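You operate a simulated robot arm through the tools that you are given. There is no shell and no other tool.

Carry out the task below with a simulated robot arm. There is one attempt and no reset: what you move stays moved.

## Task
Unclamp, jog the arm home, let its air out and lock it off.
Fine: home is the green mark; black arm switch back to A.

Only the result counts: the job must be done as asked and must still hold three seconds after the hand-in. Knocking over, shifting, dropping, spilling or breaking anything else fails it.

## Robot
A 7-joint arm with a two-finger parallel gripper, fixed in place. Base frame: the origin is on the floor under the middle of its stand, x ahead of it, y to its left, z up. Units: m, degrees, N and s.
It reaches about 1.147 m from its shoulder. Its first joint turns from -166.0 to 166.0 degrees. Payload 3.43 kg.
The tool frame sits at the grasp point between the pads (the TCP): z along the fingers, y along the line on which they close. The tips reach 0.03 m beyond it. The gripper opens to 0.094 m. The fingers are 0.028 m wide and 0.01 m thick; the gripper's body (0.05 by 0.096 m) begins 0.055 m behind the TCP.
Orientation is that of the tool frame in the base frame, as a unit quaternion [w, x, y, z]. With the fingers straight down and closing along the base's y, the tool's x points along the base's -x, its y along +y and its z along -z.

## Interface
- The arm moves only by the tool step_arm. Its argument "increments" is a list of rows, each an object of numbers (a shift or turn left out is 0, a gripper value left out holds the last): "dx", "dy", "dz": the shift along the tool's x, y, z in cm; "rx", "ry", "rz": the turn, a rotation vector about the tool's x, y, z in degrees; "fingers": the gripper command, from -1 (fully open) to 1 (shut), values between in proportion. In form: [{"dx": .., "dy": .., "dz": .., "rx": .., "ry": .., "rz": .., "fingers": ..}, ...]. A call has 1 to 20 rows; each row shifts and turns the commanded pose from where the row before left it, along the tool's axes as they then stand. Rows are played at 5 a second. More than 0.05 m and 8.6 degrees between two rows, or a gripper value outside its range, and nothing of the call is played. Where a pose cannot be reached the arm comes as near as it can. A force on the tool above 60 N (or 10 N above the force at the start of the call, whichever is more), or a blocked arm, ends the call early, and 0.2 s more pass. The fingers move at their own pace (about 0.045 m/s each) and stop on an object; they squeeze with about 38 N. The grip force told is the motor's: it shows also when the fingers shut on nothing. Time passes only in rows, and 0.2 s behind the last, so rows that do not move let the fingers close. The reply holds the time, the measured pose of the TCP, the force on the tool along the base axes, the opening and the grip force, in the units named above and with some noise, with the torque about the TCP (base axes, N m) and any sound that the robot's microphone picked up.
- Cameras (640 x 400 px; columns grow to the right, rows downward): "scene" is fixed at [0.3997, -0.5003, 1.4897]; the picture's right is [0.92, -0.39, 0.00], its down [-0.27, -0.64, -0.72] and it looks along [0.28, 0.67, -0.69] (base axes); focal length 296 px, centre (320, 200). "wrist" rides on the gripper at [0.076, 0.014, -0.103] in the tool frame; the picture's right is [-0.18, 0.98, 0.00], its down [-0.75, -0.14, -0.64] and it looks along [-0.63, -0.12, 0.77] (tool axes); focal length 243 px, centre (320, 200). There is no depth. A picture from a camera that has moved, and an enlarged one, comes with that camera's place and axes in the base frame and with its lens.
- grab_frame(camera): a new picture of that camera. No time passes.
- inspect(camera, box): a new picture of the part [left, top, right, bottom] of that camera's present view, enlarged. No time passes.
- sign_off(): hands the job in; it is judged then, once.

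Nothing tells you positions but the pictures and the camera data. Unless the task says otherwise, let go and move clear before handing in.

The tools are called after "Request:" by a JSON object that holds its "op" and its "data". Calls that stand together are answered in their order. step_arm: Moves the arm, as the interface text tells. Its arguments: {"type":"object","properties":{"increments":{"type":"array","items":{"type":"object","properties":{"dx":{"type":"number"},"dy":{"type":"number"},"dz":{"type":"number"},"rx":{"type":"number"},"ry":{"type":"number"},"rz":{"type":"number"},"fingers":{"type":"number"}}}}},"required":["increments"]} The other tools are called the same way: grab_frame (camera) takes a picture; inspect (camera, box) takes an enlarged picture of a part of a camera's view; sign_off () hands the job in.

At the start:

```text
t: 0.0
position: [0.4928, 0.2768, 1.1319]
tool_rot: [0.0, 0.0, 1.0, 0.0]
ft_force: [0.1, -0.9, -0.5]
wrist_torque: [-0.01, 0.0, -0.02]
gripper_width: 0.0941
gripper_force: 0.1
```

scene: 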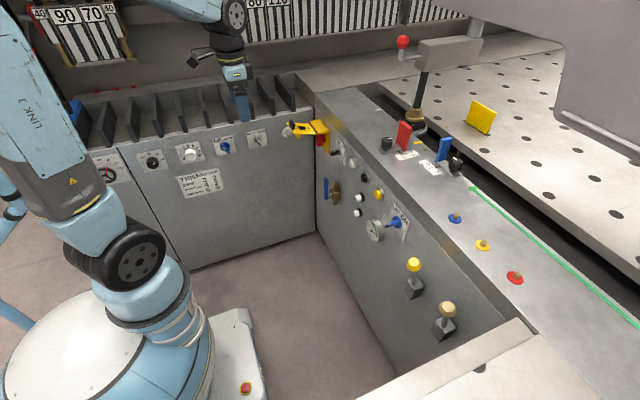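
wrist: 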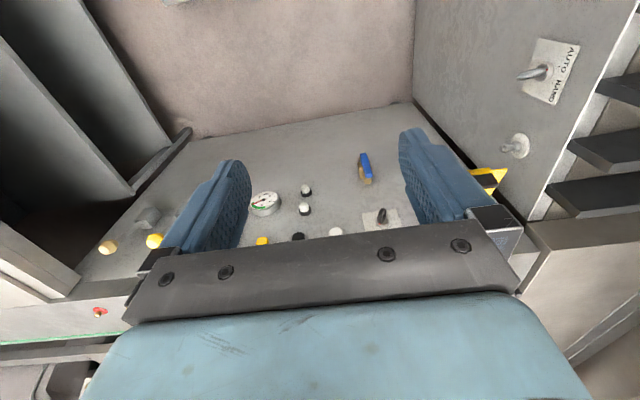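

I see a workshop cell: a radial-arm-saw-like station with panels of switches, valves and levers. I'll look closer at the different parts before moving.

Request:
{"op": "inspect", "data": {"camera": "scene", "box": [300, 80, 480, 200]}}

Request:
{"op": "inspect", "data": {"camera": "scene", "box": [300, 160, 480, 280]}}

Request:
{"op": "inspect", "data": {"camera": "scene", "box": [80, 110, 280, 230]}}

Request:
{"op": "inspect", "data": {"camera": "scene", "box": [370, 20, 520, 120]}}

Request:
{"op": "inspect", "data": {"camera": "scene", "box": [370, 230, 550, 350]}}

Request:
{"op": "inspect", "data": {"camera": "scene", "box": [420, 160, 640, 310]}}

```text
3.33 times, centred on (390, 140) of scene
camera zoom: at [0.3997, -0.5003, 1.4897], right [0.92, -0.39, 0.0], down [-0.27, -0.64, -0.72], along [0.28, 0.67, -0.69], focal length 986 px, centre (87, 400)
```

zoom: 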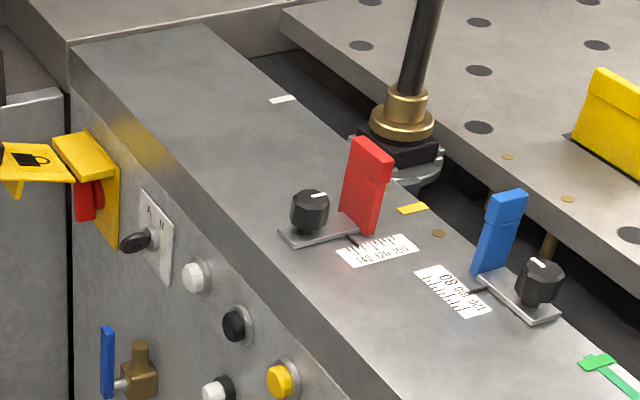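

```text
3.33 times, centred on (390, 220) of scene
camera zoom: at [0.3997, -0.5003, 1.4897], right [0.92, -0.39, 0.0], down [-0.27, -0.64, -0.72], along [0.28, 0.67, -0.69], focal length 986 px, centre (87, 133)
```

zoom: 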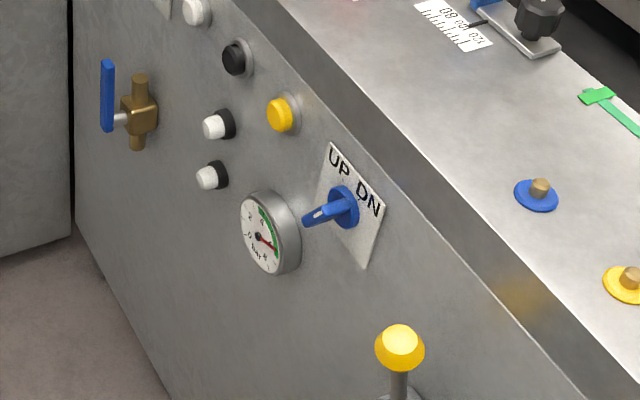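

```text
3.20 times, centred on (180, 170) of scene
camera zoom: at [0.3997, -0.5003, 1.4897], right [0.92, -0.39, 0.0], down [-0.27, -0.64, -0.72], along [0.28, 0.67, -0.69], focal length 947 px, centre (768, 296)
```

zoom: 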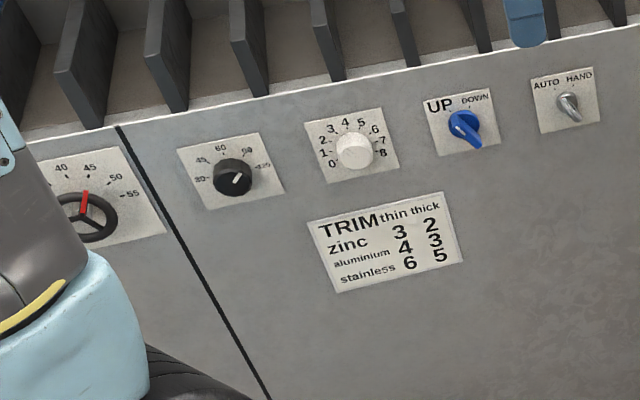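

```text
4.00 times, centred on (445, 70) of scene
camera zoom: at [0.3997, -0.5003, 1.4897], right [0.92, -0.39, 0.0], down [-0.27, -0.64, -0.72], along [0.28, 0.67, -0.69], focal length 1184 px, centre (-180, 720)
```

zoom: 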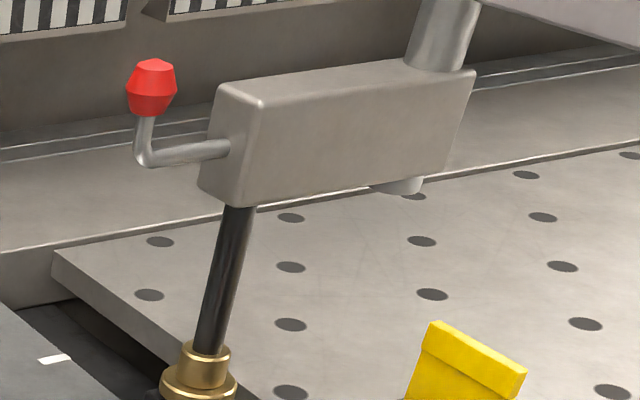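

```text
3.33 times, centred on (460, 290) of scene
camera zoom: at [0.3997, -0.5003, 1.4897], right [0.92, -0.39, 0.0], down [-0.27, -0.64, -0.72], along [0.28, 0.67, -0.69], focal length 986 px, centre (-147, -100)
```

zoom: 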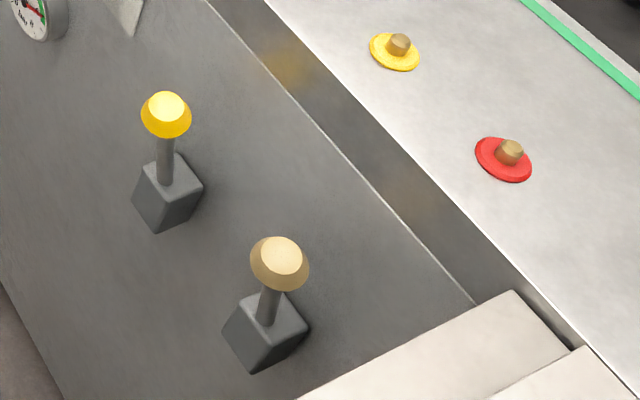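

```text
2.67 times, centred on (530, 235) of scene
camera zoom: at [0.3997, -0.5003, 1.4897], right [0.92, -0.39, 0.0], down [-0.27, -0.64, -0.72], along [0.28, 0.67, -0.69], focal length 789 px, centre (-240, 107)
```

zoom: 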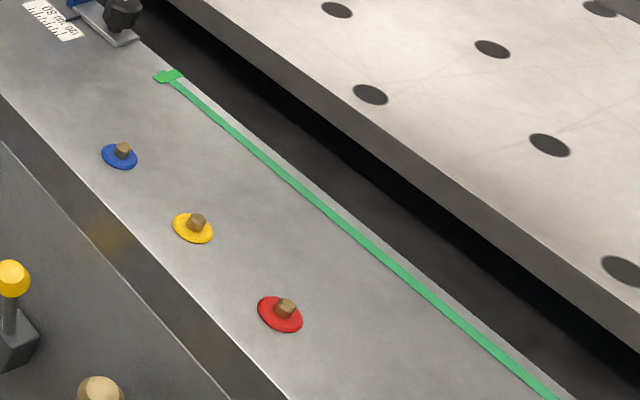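

The front panel has a black key-like selector, push buttons, a ball valve, a gauge and a yellow lock-out hasp. I'll zoom in on each.

Request:
{"op": "inspect", "data": {"camera": "scene", "box": [270, 105, 360, 165]}}

Request:
{"op": "inspect", "data": {"camera": "scene", "box": [315, 150, 405, 210]}}

Request:
{"op": "inspect", "data": {"camera": "scene", "box": [340, 190, 430, 250]}}

Request:
{"op": "inspect", "data": {"camera": "scene", "box": [370, 115, 490, 195]}}

Request:
{"op": "inspect", "data": {"camera": "scene", "box": [370, 0, 640, 180]}}

Request:
{"op": "inspect", "data": {"camera": "wrist", "box": [80, 130, 560, 260]}}

Request:
{"op": "inspect", "data": {"camera": "scene", "box": [0, 0, 320, 120]}}

Request:
{"op": "inspect", "data": {"camera": "scene", "box": [360, 300, 640, 400]}}

```text
6.67 times, centred on (315, 135) of scene
camera zoom: at [0.3997, -0.5003, 1.4897], right [0.92, -0.39, 0.0], down [-0.27, -0.64, -0.72], along [0.28, 0.67, -0.69], focal length 1973 px, centre (353, 633)
```

zoom: 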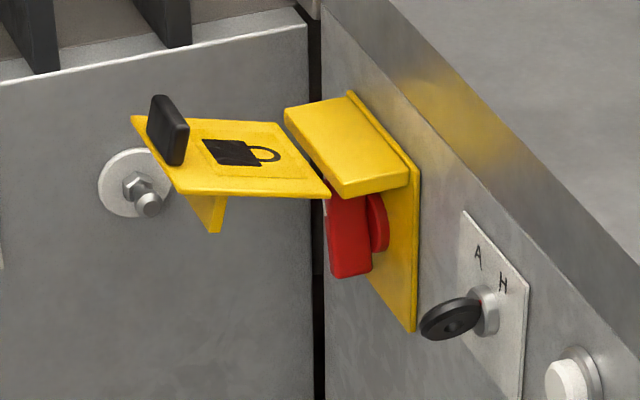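

```text
6.67 times, centred on (360, 180) of scene
camera zoom: at [0.3997, -0.5003, 1.4897], right [0.92, -0.39, 0.0], down [-0.27, -0.64, -0.72], along [0.28, 0.67, -0.69], focal length 1973 px, centre (53, 333)
```

zoom: 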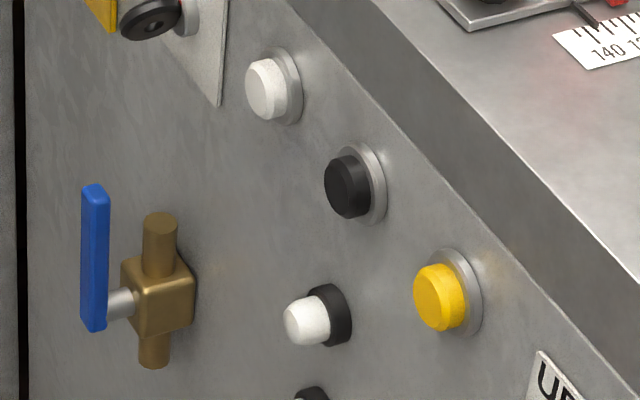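

```text
6.67 times, centred on (385, 220) of scene
camera zoom: at [0.3997, -0.5003, 1.4897], right [0.92, -0.39, 0.0], down [-0.27, -0.64, -0.72], along [0.28, 0.67, -0.69], focal length 1973 px, centre (-113, 67)
```

zoom: 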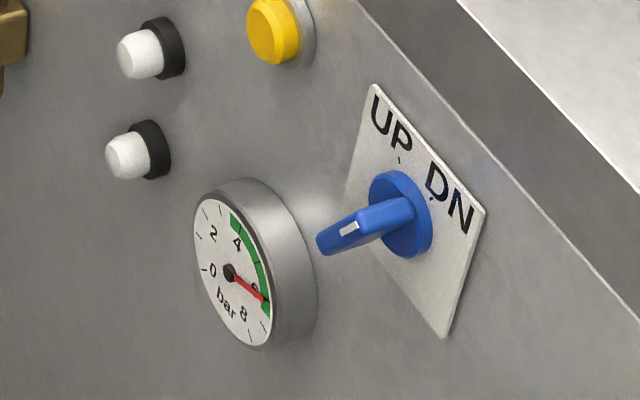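

```text
5.00 times, centred on (430, 155) of scene
camera zoom: at [0.3997, -0.5003, 1.4897], right [0.92, -0.39, 0.0], down [-0.27, -0.64, -0.72], along [0.28, 0.67, -0.69], focal length 1480 px, centre (-230, 425)
```

zoom: 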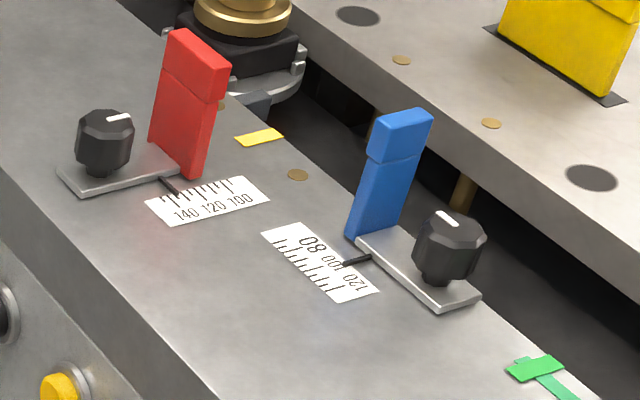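

```text
2.22 times, centred on (505, 90) of scene
camera zoom: at [0.3997, -0.5003, 1.4897], right [0.92, -0.39, 0.0], down [-0.27, -0.64, -0.72], along [0.28, 0.67, -0.69], focal length 658 px, centre (-91, 444)
```

zoom: 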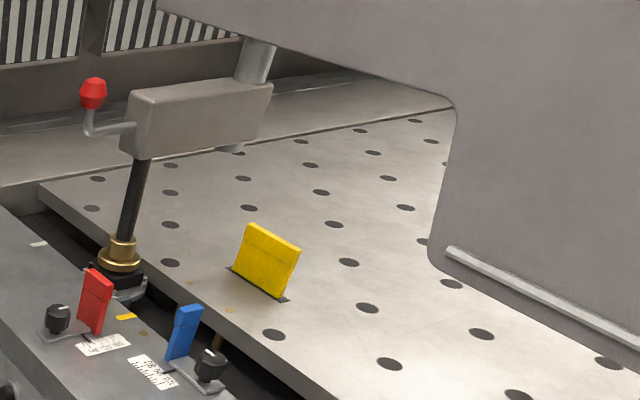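

```text
1.33 times, centred on (320, 195) of wrist
camera zoom: at [0.4163, 0.2915, 1.2346], right [0.18, 0.98, 0.0], down [0.75, -0.14, 0.64], along [0.63, -0.12, -0.77], focal length 324 px, centre (320, 207)
```

zoom: 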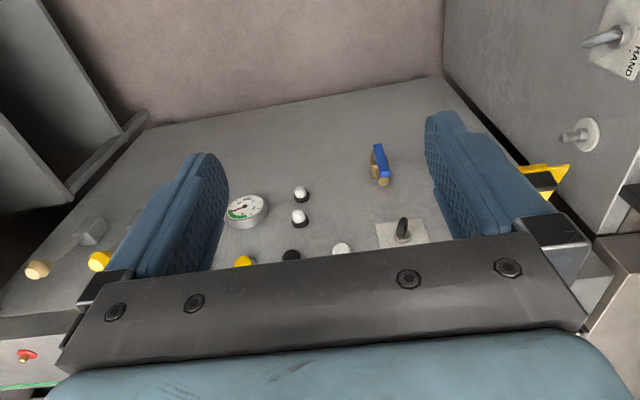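

```text
2.00 times, centred on (160, 60) of scene
camera zoom: at [0.3997, -0.5003, 1.4897], right [0.92, -0.39, 0.0], down [-0.27, -0.64, -0.72], along [0.28, 0.67, -0.69], focal length 592 px, centre (640, 480)
```

zoom: 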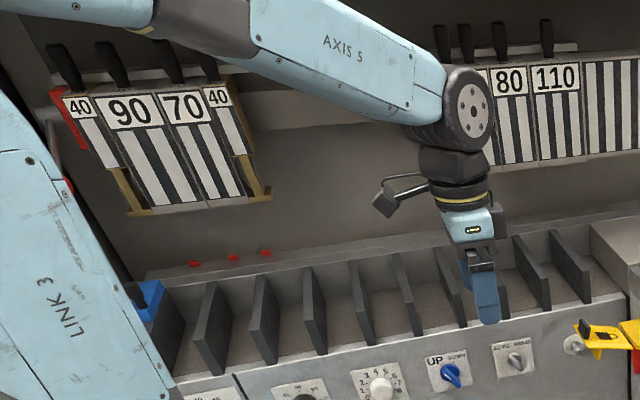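

```text
2.29 times, centred on (500, 350) of scene
camera zoom: at [0.3997, -0.5003, 1.4897], right [0.92, -0.39, 0.0], down [-0.27, -0.64, -0.72], along [0.28, 0.67, -0.69], focal length 676 px, centre (-91, -143)
```

zoom: 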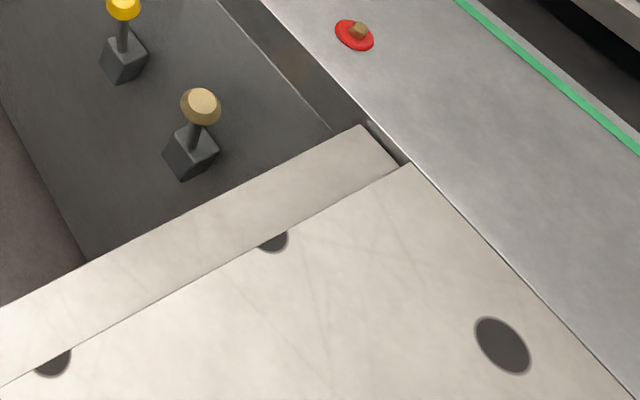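

The panel with the gauge, valve and key switch faces the robot at about x = 0.85, and the machine's arm rides in a slot in the bench behind it. I'll shift the gripper back and sideways for better wrist views of the panel.

Request:
{"op": "step_arm", "data": {"increments": [{"dx": 2, "dy": -3, "dz": 0}, {"dx": 2, "dy": -4}, {"dx": 2, "dy": -4}, {"dx": 2, "dy": -4}]}}

Request:
{"op": "grab_frame", "data": {"camera": "wrist"}}

```text
t: 1.0
position: [0.4134, 0.1266, 1.1305]
tool_rot: [0.0, 0.0, 1.0, 0.0]
ft_force: [0.2, -0.3, -0.4]
wrist_torque: [-0.03, 0.07, 0.01]
gripper_width: 0.0939
gripper_force: 0.1
```

```text
taken
camera wrist: at [0.3375, 0.1405, 1.2336], right [0.18, 0.98, 0.0], down [0.75, -0.14, 0.64], along [0.63, -0.12, -0.77], focal length 243 px, centre (320, 200)
```

wrist: 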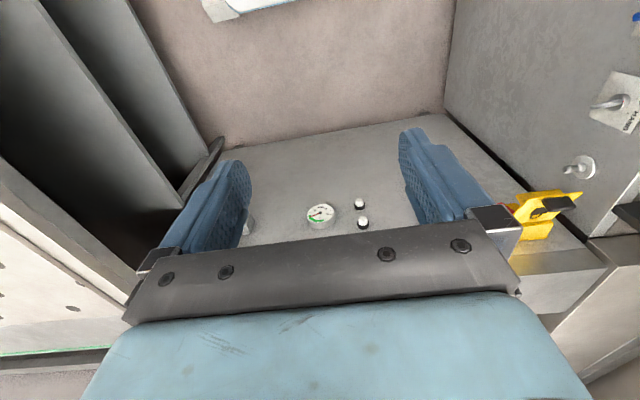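

The gripper hides half of the wrist view, so I'll tilt it forward to look straight at the panel.

Request:
{"op": "step_arm", "data": {"increments": [{"ry": -8, "dz": 2}, {"ry": -8, "dz": 2}, {"ry": -8, "dz": 2}, {"ry": -8, "dz": 2}, {"ry": -8, "dz": 2}, {}]}}

Request:
{"op": "grab_frame", "data": {"camera": "wrist"}}

Request:
{"op": "grab_frame", "data": {"camera": "scene"}}

```text
t: 2.4
position: [0.4802, 0.1613, 1.0966]
tool_rot: [0.341, 0.0, 0.94, 0.0]
ft_force: [0.6, -0.8, -0.3]
wrist_torque: [0.03, -0.02, -0.01]
gripper_width: 0.0939
gripper_force: 0.0
out of reach, approached as far as the arm can: row 3, 4, 5
```

```text
taken
camera wrist: at [0.3567, 0.1757, 1.1259], right [0.14, 0.98, 0.12], down [0.16, -0.14, 0.98], along [0.98, -0.12, -0.18], focal length 243 px, centre (320, 200)
```

wrist: 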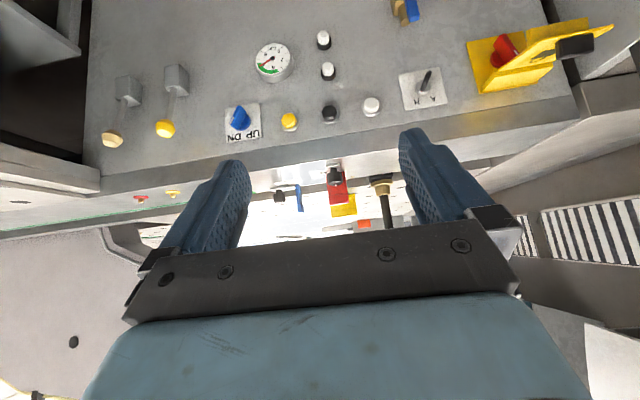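

```text
taken
```

scene: 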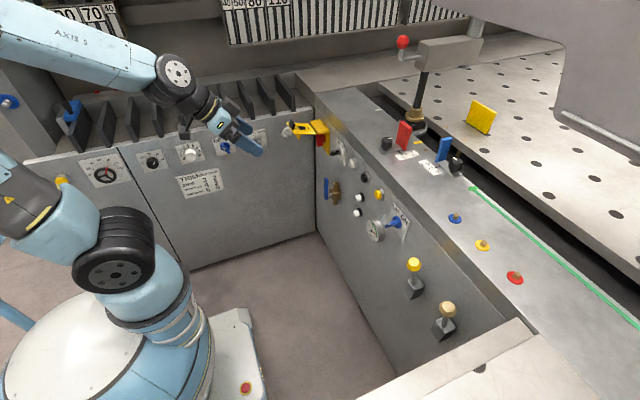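

Now the panel is in good view (upside down). Let me zoom in on its parts.

Request:
{"op": "inspect", "data": {"camera": "wrist", "box": [380, 0, 640, 140]}}

Request:
{"op": "inspect", "data": {"camera": "wrist", "box": [210, 20, 400, 150]}}

Request:
{"op": "inspect", "data": {"camera": "wrist", "box": [250, 140, 420, 240]}}

Request:
{"op": "inspect", "data": {"camera": "wrist", "box": [80, 50, 230, 220]}}

Request:
{"op": "inspect", "data": {"camera": "wrist", "box": [400, 60, 450, 110]}}

```text
2.46 times, centred on (510, 70) of wrist
camera zoom: at [0.3567, 0.1757, 1.1259], right [0.14, 0.98, 0.12], down [0.16, -0.14, 0.98], along [0.98, -0.12, -0.18], focal length 597 px, centre (-148, 520)
```

zoom: 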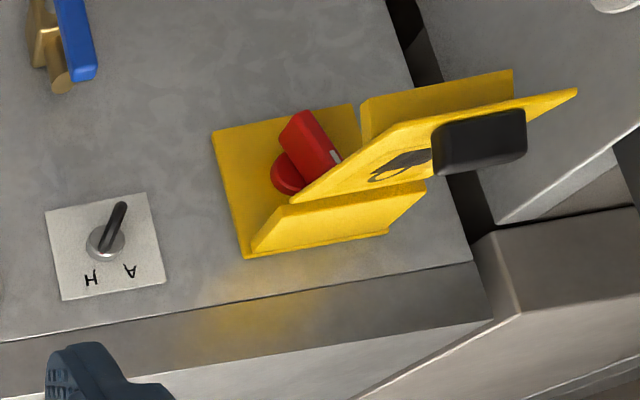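

```text
3.08 times, centred on (305, 85) of wrist
camera zoom: at [0.3567, 0.1757, 1.1259], right [0.14, 0.98, 0.12], down [0.16, -0.14, 0.98], along [0.98, -0.12, -0.18], focal length 746 px, centre (366, 554)
```

zoom: 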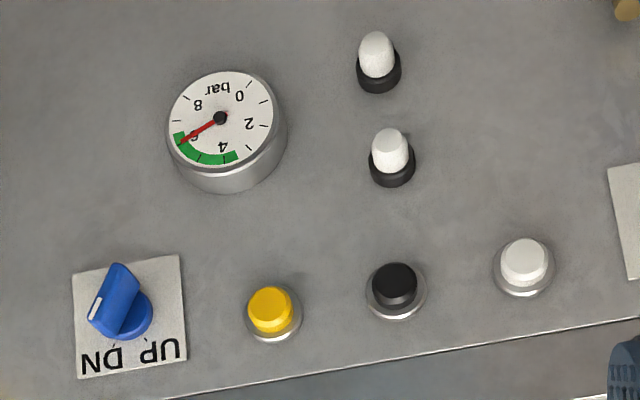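

```text
3.76 times, centred on (335, 190) of wrist
camera zoom: at [0.3567, 0.1757, 1.1259], right [0.14, 0.98, 0.12], down [0.16, -0.14, 0.98], along [0.98, -0.12, -0.18], focal length 913 px, centre (264, 238)
```

zoom: 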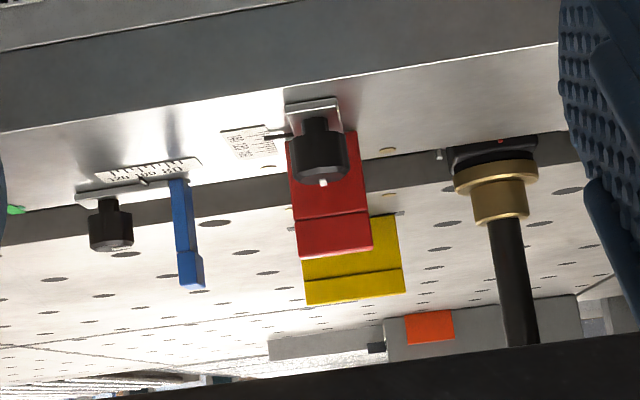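

```text
2.35 times, centred on (155, 135) of wrist
camera zoom: at [0.3567, 0.1757, 1.1259], right [0.14, 0.98, 0.12], down [0.16, -0.14, 0.98], along [0.98, -0.12, -0.18], focal length 571 px, centre (708, 353)
```

zoom: 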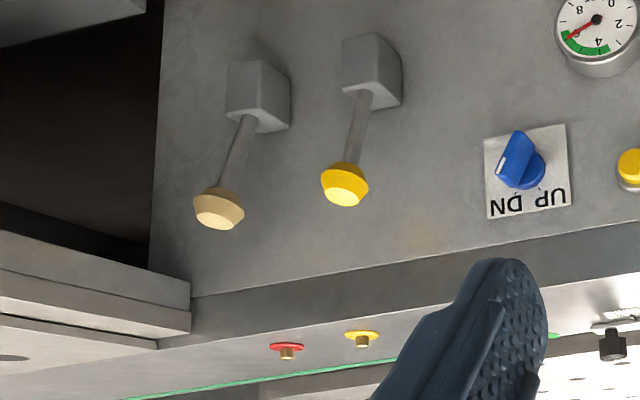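

```text
8.00 times, centred on (425, 85) of wrist
camera zoom: at [0.3567, 0.1757, 1.1259], right [0.14, 0.98, 0.12], down [0.16, -0.14, 0.98], along [0.98, -0.12, -0.18], focal length 1941 px, centre (-520, 1120)
```

zoom: 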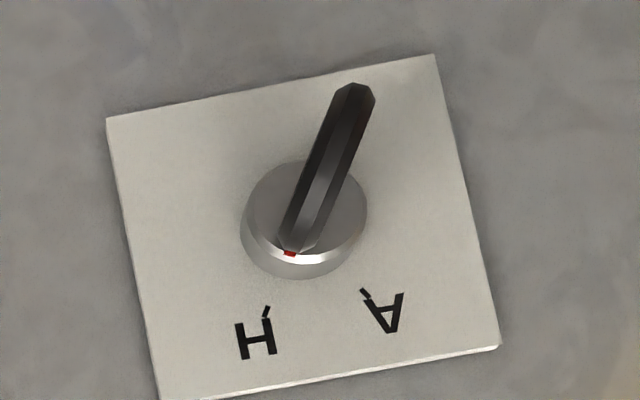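

The black key switch has its red dot at H; the isolator with its yellow padlock cover is at the far left of the panel. Next I'll raise the camera to look over the bench at the machine arm and the marks.

Request:
{"op": "step_arm", "data": {"increments": [{"dx": -4, "dy": 1}, {"dx": -4, "dy": 1}, {"dx": -4, "dy": 1}, {"dx": -4, "dy": 1}, {"dx": -4, "ry": 5}, {"dx": -2, "ry": 5}, {}]}}

Request:
{"op": "grab_frame", "data": {"camera": "wrist"}}

Request:
{"op": "inspect", "data": {"camera": "wrist", "box": [150, 60, 470, 240]}}

```text
t: 4.0
position: [0.6522, 0.1994, 1.2369]
tool_rot: [0.257, 0.0, 0.966, 0.001]
ft_force: [0.5, -0.4, -0.1]
wrist_torque: [0.03, 0.02, -0.03]
gripper_width: 0.094
gripper_force: 0.1
```

```text
taken
camera wrist: at [0.5353, 0.2141, 1.2867], right [0.16, 0.98, 0.09], down [0.33, -0.14, 0.93], along [0.93, -0.12, -0.35], focal length 243 px, centre (320, 200)
```

wrist: 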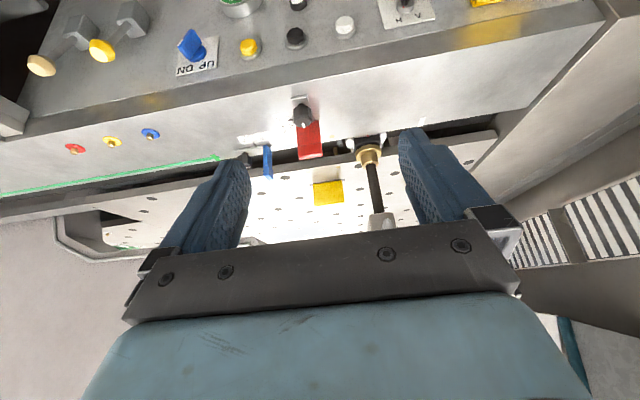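

```text
2.00 times, centred on (310, 150) of wrist
camera zoom: at [0.5353, 0.2141, 1.2867], right [0.16, 0.98, 0.09], down [0.33, -0.14, 0.93], along [0.93, -0.12, -0.35], focal length 485 px, centre (340, 300)
```

zoom: 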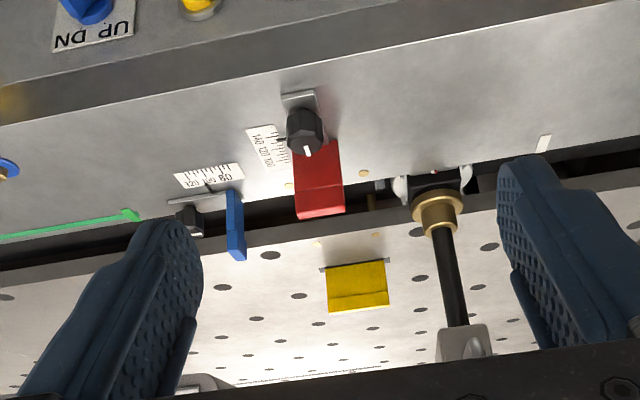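

The bench top is at about z = 0.95; white, yellow and green marks lie along the slot at y ≈ 0.40, 0.15 and −0.10, with the carriage near y ≈ 0.28. I'll tilt further to look at the arm's upper box with the red crank knob.

Request:
{"op": "step_arm", "data": {"increments": [{"ry": -7, "dx": 2}, {"ry": -7, "dx": 2}, {"ry": -7, "dx": 2}, {"ry": -7, "dx": 2}, {"ry": -7, "dx": 2}, {}]}}

Request:
{"op": "grab_frame", "data": {"camera": "wrist"}}

Request:
{"op": "inspect", "data": {"camera": "wrist", "box": [180, 40, 460, 220]}}

```text
t: 5.4
position: [0.5924, 0.1869, 1.1509]
tool_rot: [0.509, 0.019, 0.86, 0.024]
ft_force: [0.0, -1.4, -0.5]
wrist_torque: [0.07, 0.01, 0.12]
gripper_width: 0.094
gripper_force: 0.0
```

```text
taken
camera wrist: at [0.4659, 0.2031, 1.1349], right [0.1, 0.97, 0.22], down [-0.2, -0.2, 0.96], along [0.97, -0.14, 0.18], focal length 243 px, centre (320, 200)
```

wrist: 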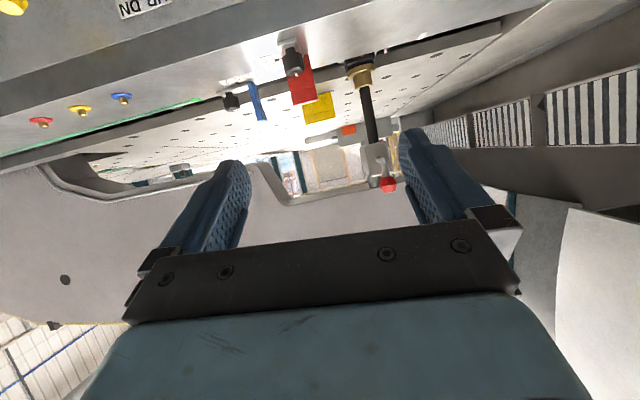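

```text
2.22 times, centred on (320, 130) of wrist
camera zoom: at [0.4659, 0.2031, 1.1349], right [0.1, 0.97, 0.22], down [-0.2, -0.2, 0.96], along [0.97, -0.14, 0.18], focal length 539 px, centre (320, 356)
```

zoom: 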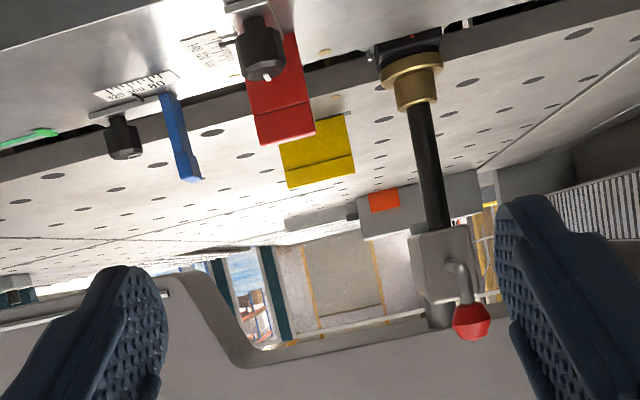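

The red knob sits on a crank at about (0.99, 0.28, 1.23), on the end face of the arm's box. I'll move closer to look at the carriage, marks and crank in detail.

Request:
{"op": "step_arm", "data": {"increments": [{"dx": -3.6, "dz": 2.2, "ry": 5}, {"dx": -3.6, "dz": 2.2, "ry": 5}, {"dx": -3.6, "dz": 2.2, "ry": 5}, {"dx": -3.6, "dz": 2.2, "ry": 5}, {}]}}

Request:
{"op": "grab_frame", "data": {"camera": "wrist"}}

Request:
{"op": "inspect", "data": {"camera": "wrist", "box": [280, 40, 440, 180]}}

Request:
{"op": "grab_frame", "data": {"camera": "scene"}}

```text
t: 6.6
position: [0.7325, 0.1974, 1.2435]
tool_rot: [0.382, 0.0, 0.924, -0.001]
ft_force: [0.9, -0.5, 0.5]
wrist_torque: [0.01, 0.0, 0.0]
gripper_width: 0.0941
gripper_force: 0.0
```

```text
taken
camera wrist: at [0.6067, 0.2124, 1.2622], right [0.13, 0.98, 0.13], down [0.08, -0.14, 0.99], along [0.99, -0.12, -0.1], focal length 243 px, centre (320, 200)
```

wrist: 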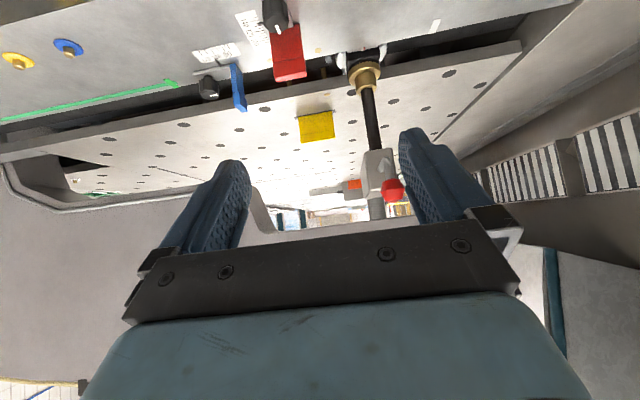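

```text
2.86 times, centred on (360, 110) of wrist
camera zoom: at [0.6067, 0.2124, 1.2622], right [0.13, 0.98, 0.13], down [0.08, -0.14, 0.99], along [0.99, -0.12, -0.1], focal length 693 px, centre (206, 457)
```

zoom: 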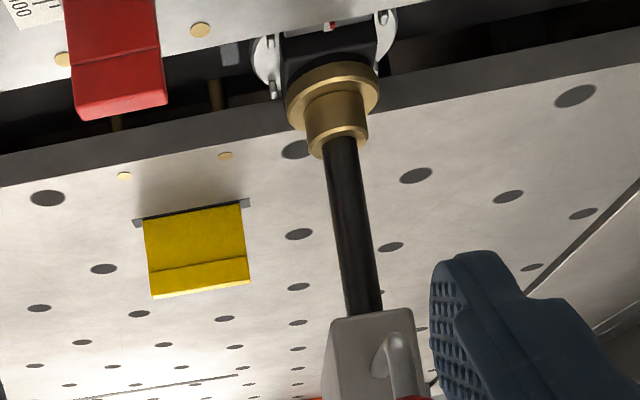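

```text
taken
```

scene: 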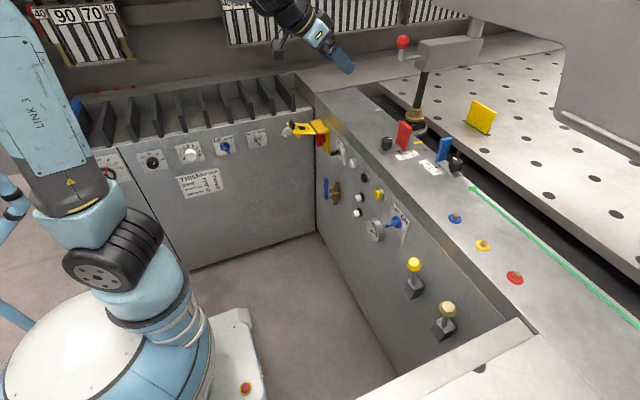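

Request:
{"op": "inspect", "data": {"camera": "wrist", "box": [320, 35, 410, 95]}}

Request:
{"op": "inspect", "data": {"camera": "wrist", "box": [180, 20, 340, 130]}}

Request:
{"op": "inspect", "data": {"camera": "wrist", "box": [330, 130, 430, 220]}}

Request:
{"op": "inspect", "data": {"camera": "scene", "box": [380, 20, 500, 130]}}

Request:
{"op": "inspect", "data": {"camera": "scene", "box": [400, 100, 440, 140]}}

```text
6.67 times, centred on (365, 65) of wrist
camera zoom: at [0.6067, 0.2124, 1.2622], right [0.13, 0.98, 0.13], down [0.08, -0.14, 0.99], along [0.99, -0.12, -0.1], focal length 1618 px, centre (20, 1100)
```

zoom: 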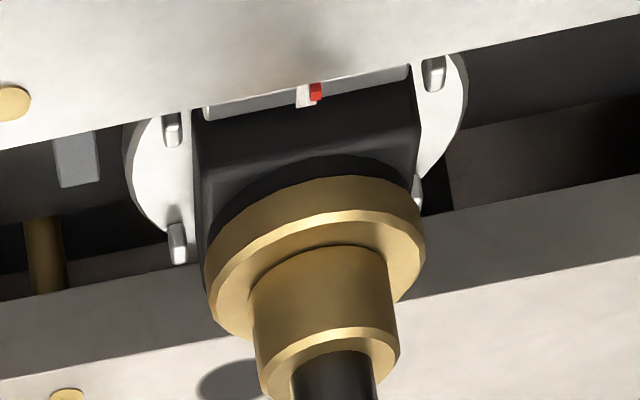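

```text
3.64 times, centred on (260, 75) of wrist
camera zoom: at [0.6067, 0.2124, 1.2622], right [0.13, 0.98, 0.13], down [0.08, -0.14, 0.99], along [0.99, -0.12, -0.1], focal length 882 px, centre (538, 654)
```

zoom: 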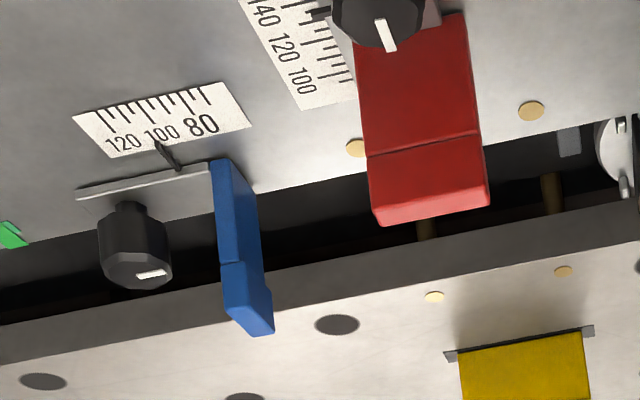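

```text
4.44 times, centred on (380, 175) of wrist
camera zoom: at [0.6067, 0.2124, 1.2622], right [0.13, 0.98, 0.13], down [0.08, -0.14, 0.99], along [0.99, -0.12, -0.1], focal length 1078 px, centre (53, 311)
```

zoom: 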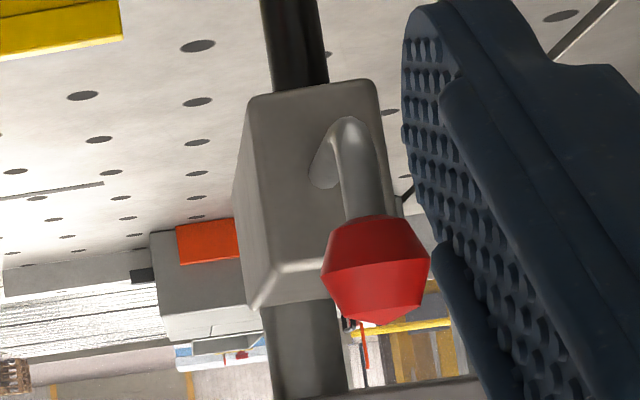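

```text
3.64 times, centred on (440, 75) of scene
camera zoom: at [0.3997, -0.5003, 1.4897], right [0.92, -0.39, 0.0], down [-0.27, -0.64, -0.72], along [0.28, 0.67, -0.69], focal length 1076 px, centre (-116, 654)
```

zoom: 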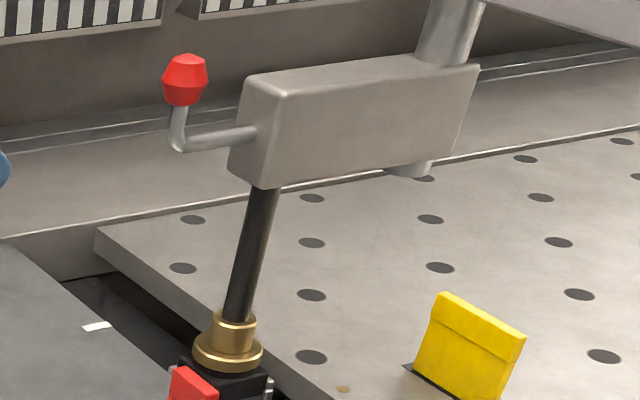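

```text
10.00 times, centred on (420, 120) of scene
camera zoom: at [0.3997, -0.5003, 1.4897], right [0.92, -0.39, 0.0], down [-0.27, -0.64, -0.72], along [0.28, 0.67, -0.69], focal length 2959 px, centre (-680, 1000)
```

zoom: 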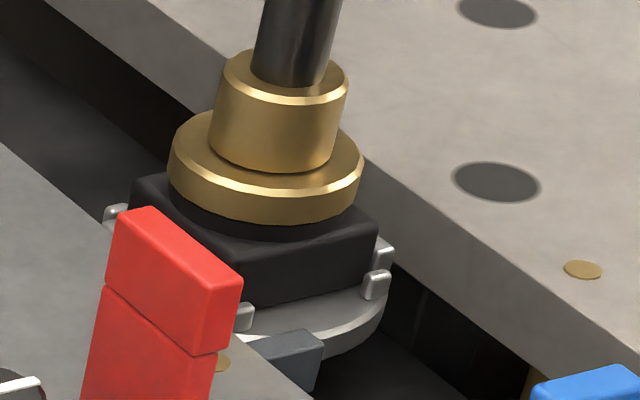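

The carriage has a red/white index pointer at y ≈ 0.276, midway between the white and yellow marks. Next I'll get close to the UP/DN switch, gauge, buttons and lamps on the panel.

Request:
{"op": "step_arm", "data": {"increments": [{"dx": 3.2, "dy": -3.2, "dz": 1.2}, {"dx": 3.2, "dy": -3.2, "dz": 1.2}, {"dx": 3.2, "dy": -3.2, "dz": 1.2}, {"dx": 3.2, "dy": -3.2, "dz": 1.2}, {"dx": 3.2, "dy": -3.2, "dz": 1.2}, {"dx": 3.2, "dy": -3.2, "dz": 1.2}, {}]}}

Request:
{"op": "grab_frame", "data": {"camera": "wrist"}}

Request:
{"op": "inspect", "data": {"camera": "wrist", "box": [200, 0, 400, 120]}}

```text
t: 8.2
position: [0.6482, 0.0087, 1.0576]
tool_rot: [0.383, 0.001, 0.924, 0.0]
ft_force: [-0.7, -0.4, 0.8]
wrist_torque: [0.0, -0.03, -0.03]
gripper_width: 0.0939
gripper_force: 0.1
```

```text
taken
camera wrist: at [0.5212, 0.0231, 1.0743], right [0.13, 0.98, 0.13], down [0.08, -0.14, 0.99], along [0.99, -0.12, -0.1], focal length 243 px, centre (320, 200)
```

wrist: 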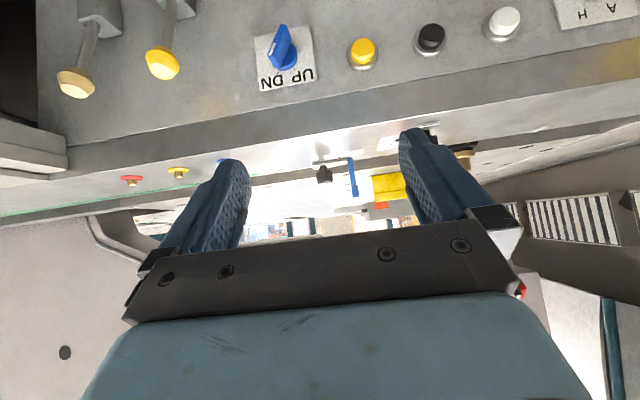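

```text
3.20 times, centred on (300, 60) of wrist
camera zoom: at [0.5212, 0.0231, 1.0743], right [0.13, 0.98, 0.13], down [0.08, -0.14, 0.99], along [0.99, -0.12, -0.1], focal length 776 px, centre (384, 648)
```

zoom: 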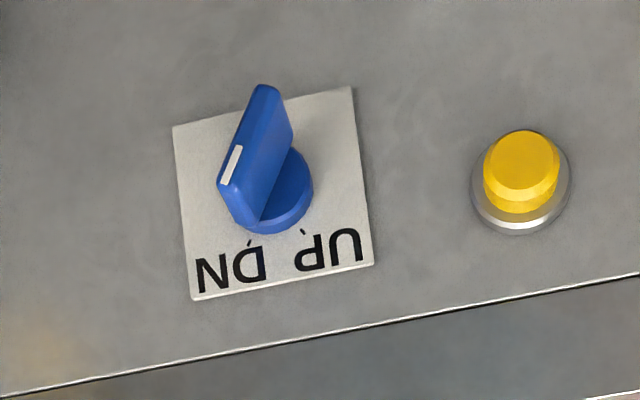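

The blue selector by the gauge points at DN. I'll lower the view to check the lamps/buttons, gauge and ball valve.

Request:
{"op": "step_arm", "data": {"increments": [{"dx": 2.0, "dy": 2, "dz": 2.0}, {"dx": 2.0, "dy": 3, "dz": 2.0}, {"dx": 2.0, "dy": 3, "dz": 2.0}, {"dx": 2.0, "dy": 3, "dz": 2.0}, {"dx": 2, "dy": 2, "dz": 0}, {}]}}

Request:
{"op": "grab_frame", "data": {"camera": "wrist"}}

Request:
{"op": "inspect", "data": {"camera": "wrist", "box": [200, 0, 400, 120]}}

```text
t: 9.6
position: [0.6325, 0.1389, 0.9284]
tool_rot: [0.381, 0.0, 0.924, 0.001]
ft_force: [-0.4, -1.2, -0.1]
wrist_torque: [0.01, 0.0, -0.01]
gripper_width: 0.094
gripper_force: 0.0
```

```text
taken
camera wrist: at [0.507, 0.1532, 0.9469], right [0.13, 0.98, 0.13], down [0.08, -0.14, 0.99], along [0.99, -0.12, -0.1], focal length 243 px, centre (320, 200)
```

wrist: 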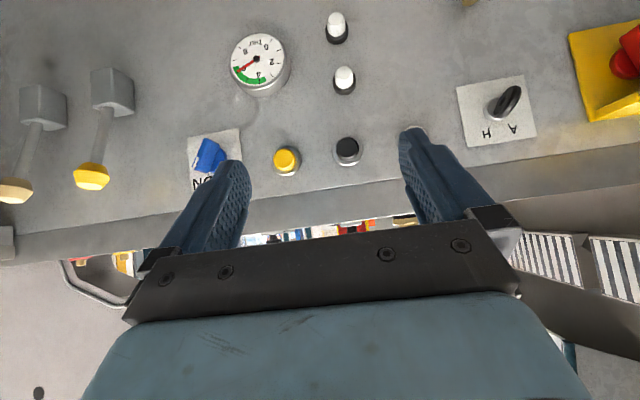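

```text
3.20 times, centred on (300, 60) of wrist
camera zoom: at [0.507, 0.1532, 0.9469], right [0.13, 0.98, 0.13], down [0.08, -0.14, 0.99], along [0.99, -0.12, -0.1], focal length 776 px, centre (384, 648)
```

zoom: 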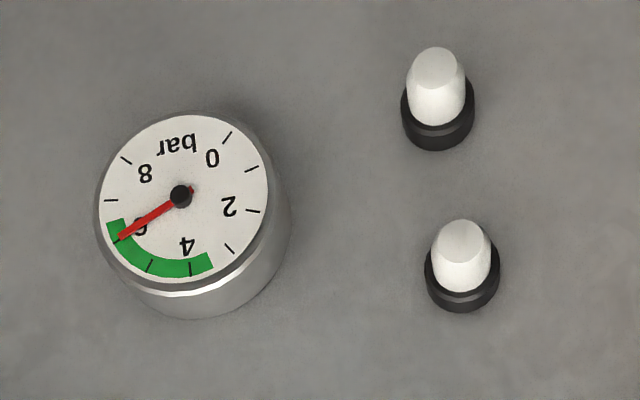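

The selector is at DN, the gauge reads 6 bar and two white lamps are unlit. I'll take the blue UP/DN selector first (unclamp = UP), so I'm turning the gripper horizontal in front of it.

Request:
{"op": "step_arm", "data": {"increments": [{"ry": -7.5, "dy": -2.5, "dx": 1.0, "dz": 1}, {"ry": -7.5, "dy": -2.5, "dx": 1.0, "dz": 1}, {"ry": -7.5, "dy": -2.5, "dx": 1, "dz": 1}, {"ry": -7.5, "dy": -2.5, "dx": 1, "dz": 1}, {"ry": -7.5, "dy": -2.5, "dx": 1, "dz": 1}, {"ry": -7.5, "dy": -2.5, "dx": 1, "dz": 1}, {}, {}]}}

Request:
{"op": "grab_frame", "data": {"camera": "wrist"}}

Request:
{"op": "grab_frame", "data": {"camera": "scene"}}

```text
t: 11.4
position: [0.7166, 0.0071, 0.8505]
tool_rot: [0.707, 0.0, 0.707, 0.0]
ft_force: [-0.6, -0.3, -0.1]
wrist_torque: [-0.01, 0.02, 0.0]
gripper_width: 0.0939
gripper_force: 0.1
out of reach, approached as far as the arm can: row 1, 2, 3
```

```text
taken
camera wrist: at [0.6141, 0.0219, 0.7756], right [0.0, 0.98, 0.18], down [-0.64, -0.14, 0.75], along [0.77, -0.12, 0.63], focal length 243 px, centre (320, 200)
```

wrist: 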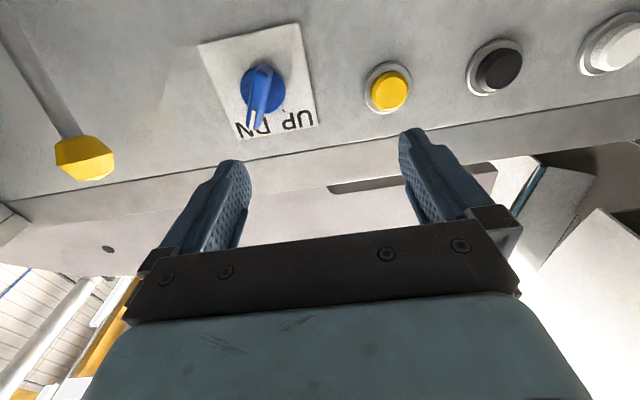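

```text
taken
```

scene: 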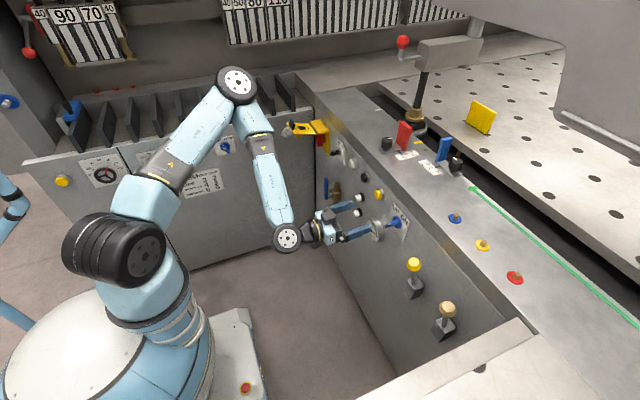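

Request:
{"op": "inspect", "data": {"camera": "wrist", "box": [190, 10, 350, 140]}}

```text
3.08 times, centred on (270, 75) of wrist
camera zoom: at [0.6141, 0.0219, 0.7756], right [0.0, 0.98, 0.18], down [-0.64, -0.14, 0.75], along [0.77, -0.12, 0.63], focal length 746 px, centre (474, 585)
```

zoom: 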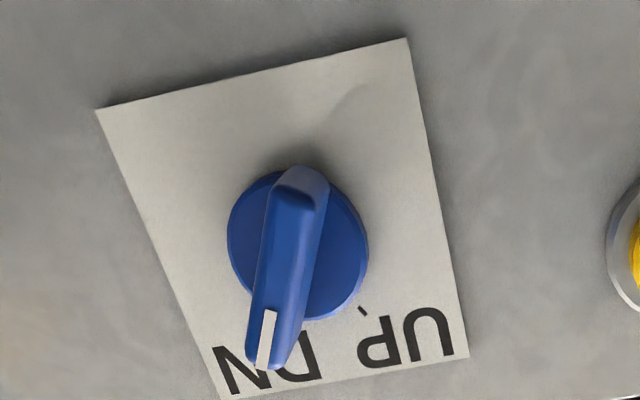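

The blue selector's bar is centred near (0.82, −0.038, 0.828), pointing about 30° toward DN. I'll line up, roll the gripper 30° to match the bar, and check before closing in.

Request:
{"op": "step_arm", "data": {"increments": [{"dx": 1.2, "dy": -2.2, "dz": 1}, {"dx": 1.05, "dy": -2.3, "dz": 1}, {"rz": 7.5}, {"rz": 7.5}, {"rz": 7.5}, {"rz": 7.5}, {}]}}

Request:
{"op": "inspect", "data": {"camera": "wrist", "box": [160, 0, 480, 200]}}

Request:
{"op": "inspect", "data": {"camera": "scene", "box": [320, 180, 440, 260]}}

```text
t: 13.0
position: [0.7365, -0.0372, 0.8298]
tool_rot: [0.683, 0.183, 0.683, 0.183]
ft_force: [0.6, 0.4, 0.0]
wrist_torque: [0.0, -0.01, -0.04]
gripper_width: 0.0942
gripper_force: 0.1
```

```text
2.00 times, centred on (320, 100) of wrist
camera zoom: at [0.6343, 0.0132, 0.771], right [0.0, 0.76, 0.65], down [-0.64, -0.5, 0.58], along [0.77, -0.42, 0.49], focal length 485 px, centre (320, 400)
```

zoom: 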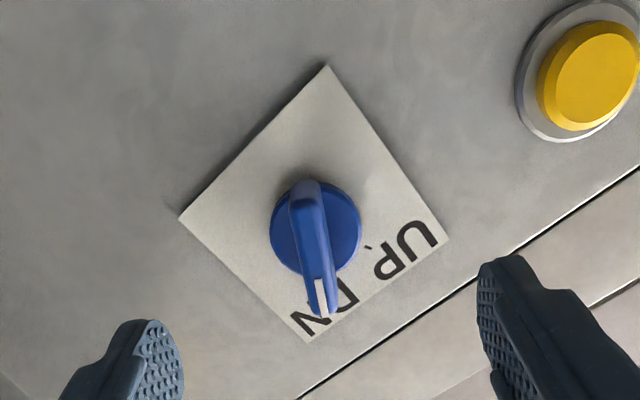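

```text
5.00 times, centred on (380, 220) of scene
camera zoom: at [0.3997, -0.5003, 1.4897], right [0.92, -0.39, 0.0], down [-0.27, -0.64, -0.72], along [0.28, 0.67, -0.69], focal length 1480 px, centre (20, 100)
```

zoom: 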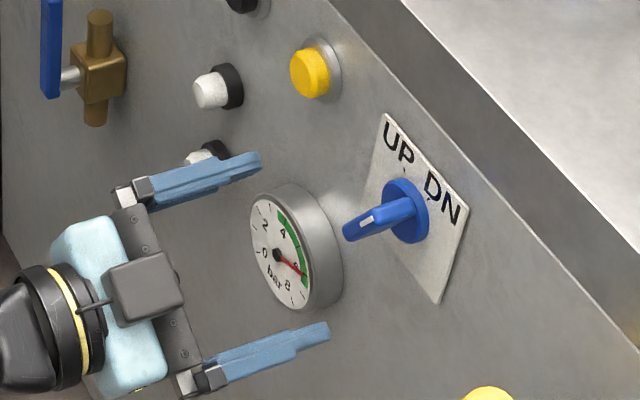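

Request:
{"op": "step_arm", "data": {"increments": [{"dz": 2.2}, {"dz": 2.0}, {"dz": 2.0}, {}]}}

Request:
{"op": "grab_frame", "data": {"camera": "wrist"}}

Request:
{"op": "inspect", "data": {"camera": "scene", "box": [340, 170, 460, 250]}}

```text
t: 14.0
position: [0.7999, -0.0381, 0.8304]
tool_rot: [0.683, 0.182, 0.683, 0.184]
ft_force: [-0.1, 0.5, -0.1]
wrist_torque: [0.0, 0.05, -0.05]
gripper_width: 0.0939
gripper_force: 0.1
```

```text
taken
camera wrist: at [0.6967, 0.0122, 0.7717], right [0.0, 0.76, 0.65], down [-0.64, -0.5, 0.58], along [0.77, -0.42, 0.49], focal length 243 px, centre (320, 200)
```

wrist: 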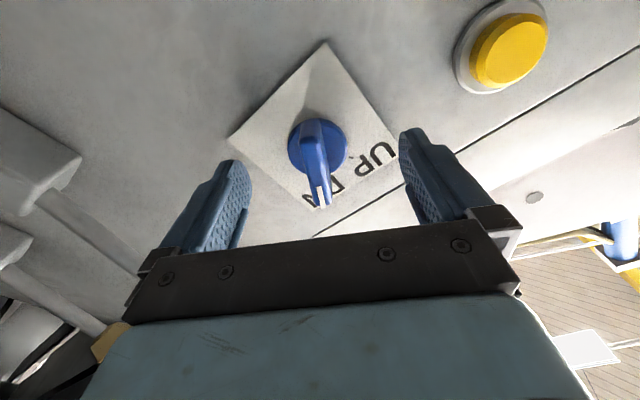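

```text
5.00 times, centred on (400, 210) of scene
camera zoom: at [0.3997, -0.5003, 1.4897], right [0.92, -0.39, 0.0], down [-0.27, -0.64, -0.72], along [0.28, 0.67, -0.69], focal length 1480 px, centre (-80, 150)
```

zoom: 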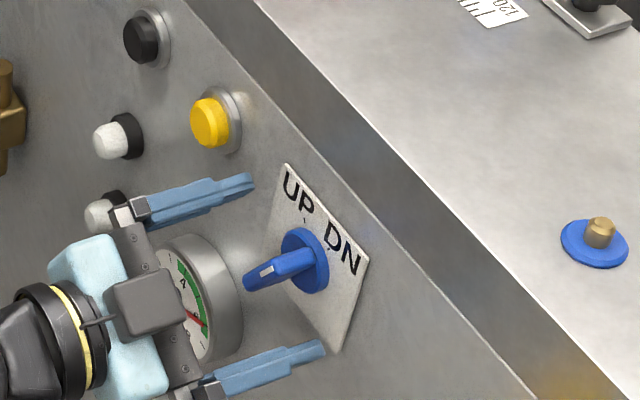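

Aligned, with the bar between the fingers. I'll close on it.

Request:
{"op": "step_arm", "data": {"increments": [{"fingers": 1}, {"fingers": 1}, {"fingers": 1}, {"fingers": 1}, {"fingers": 1}, {"fingers": 1}]}}

Request:
{"op": "grab_frame", "data": {"camera": "wrist"}}

```text
t: 15.4
position: [0.8, -0.039, 0.8299]
tool_rot: [0.682, 0.184, 0.684, 0.182]
ft_force: [2.1, -17.7, -12.2]
wrist_torque: [0.0, -0.15, -0.08]
gripper_width: 0.0121
gripper_force: 38.2
```

```text
taken
camera wrist: at [0.6966, 0.011, 0.771], right [0.0, 0.76, 0.65], down [-0.64, -0.5, 0.58], along [0.77, -0.42, 0.49], focal length 243 px, centre (320, 200)
```

wrist: 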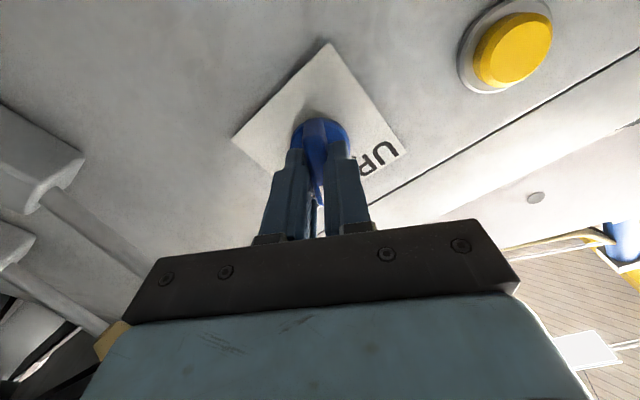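

Request:
{"op": "step_arm", "data": {"increments": [{"dy": -0.15}, {}]}}

```text
t: 16.0
position: [0.7998, -0.0404, 0.8287]
tool_rot: [0.683, 0.183, 0.683, 0.183]
ft_force: [-0.4, -16.6, -5.3]
wrist_torque: [0.0, 1.16, 0.45]
gripper_width: 0.012
gripper_force: 44.6
```

Request:
{"op": "step_arm", "data": {"increments": [{"rz": -6}, {"rz": -6}, {"rz": -6}, {}]}}

```text
t: 17.0
position: [0.799, -0.0399, 0.8291]
tool_rot: [0.703, 0.074, 0.703, 0.073]
ft_force: [-1.2, -18.8, -2.3]
wrist_torque: [0.0, 0.08, -0.25]
gripper_width: 0.0118
gripper_force: 45.2
```

Request:
{"op": "step_arm", "data": {"increments": [{"rz": -6}, {"rz": -6}, {"rz": -6}, {"rz": -6}, {"rz": -6}, {"rz": -6}, {"rz": -6}, {}]}}

Request:
{"op": "grab_frame", "data": {"camera": "scene"}}

Request:
{"op": "grab_frame", "data": {"camera": "wrist"}}

```text
t: 18.8
position: [0.7986, -0.0403, 0.8305]
tool_rot: [0.683, -0.183, 0.683, -0.183]
ft_force: [10.6, -29.2, 8.7]
wrist_torque: [0.01, -0.19, -0.45]
gripper_width: 0.0121
gripper_force: 44.6
```

```text
taken
```

scene: 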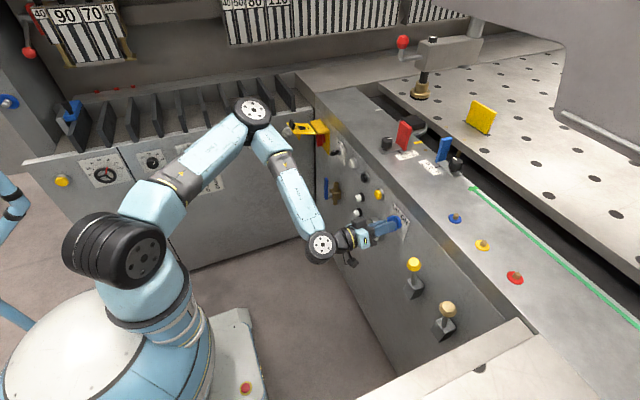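

```text
taken
camera wrist: at [0.6966, -0.0658, 0.7564], right [0.0, 0.94, -0.33], down [-0.64, 0.26, 0.72], along [0.77, 0.21, 0.61], focal length 243 px, centre (320, 200)
```

wrist: 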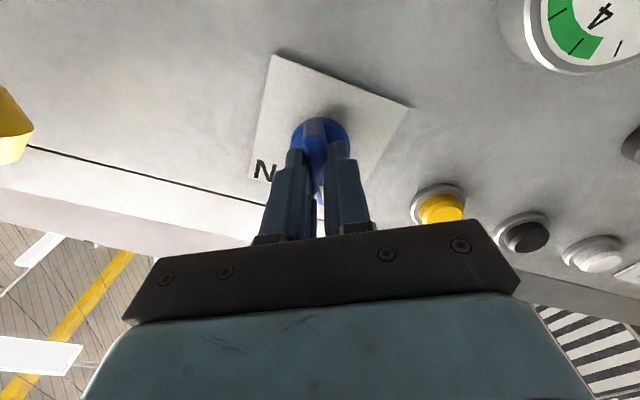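

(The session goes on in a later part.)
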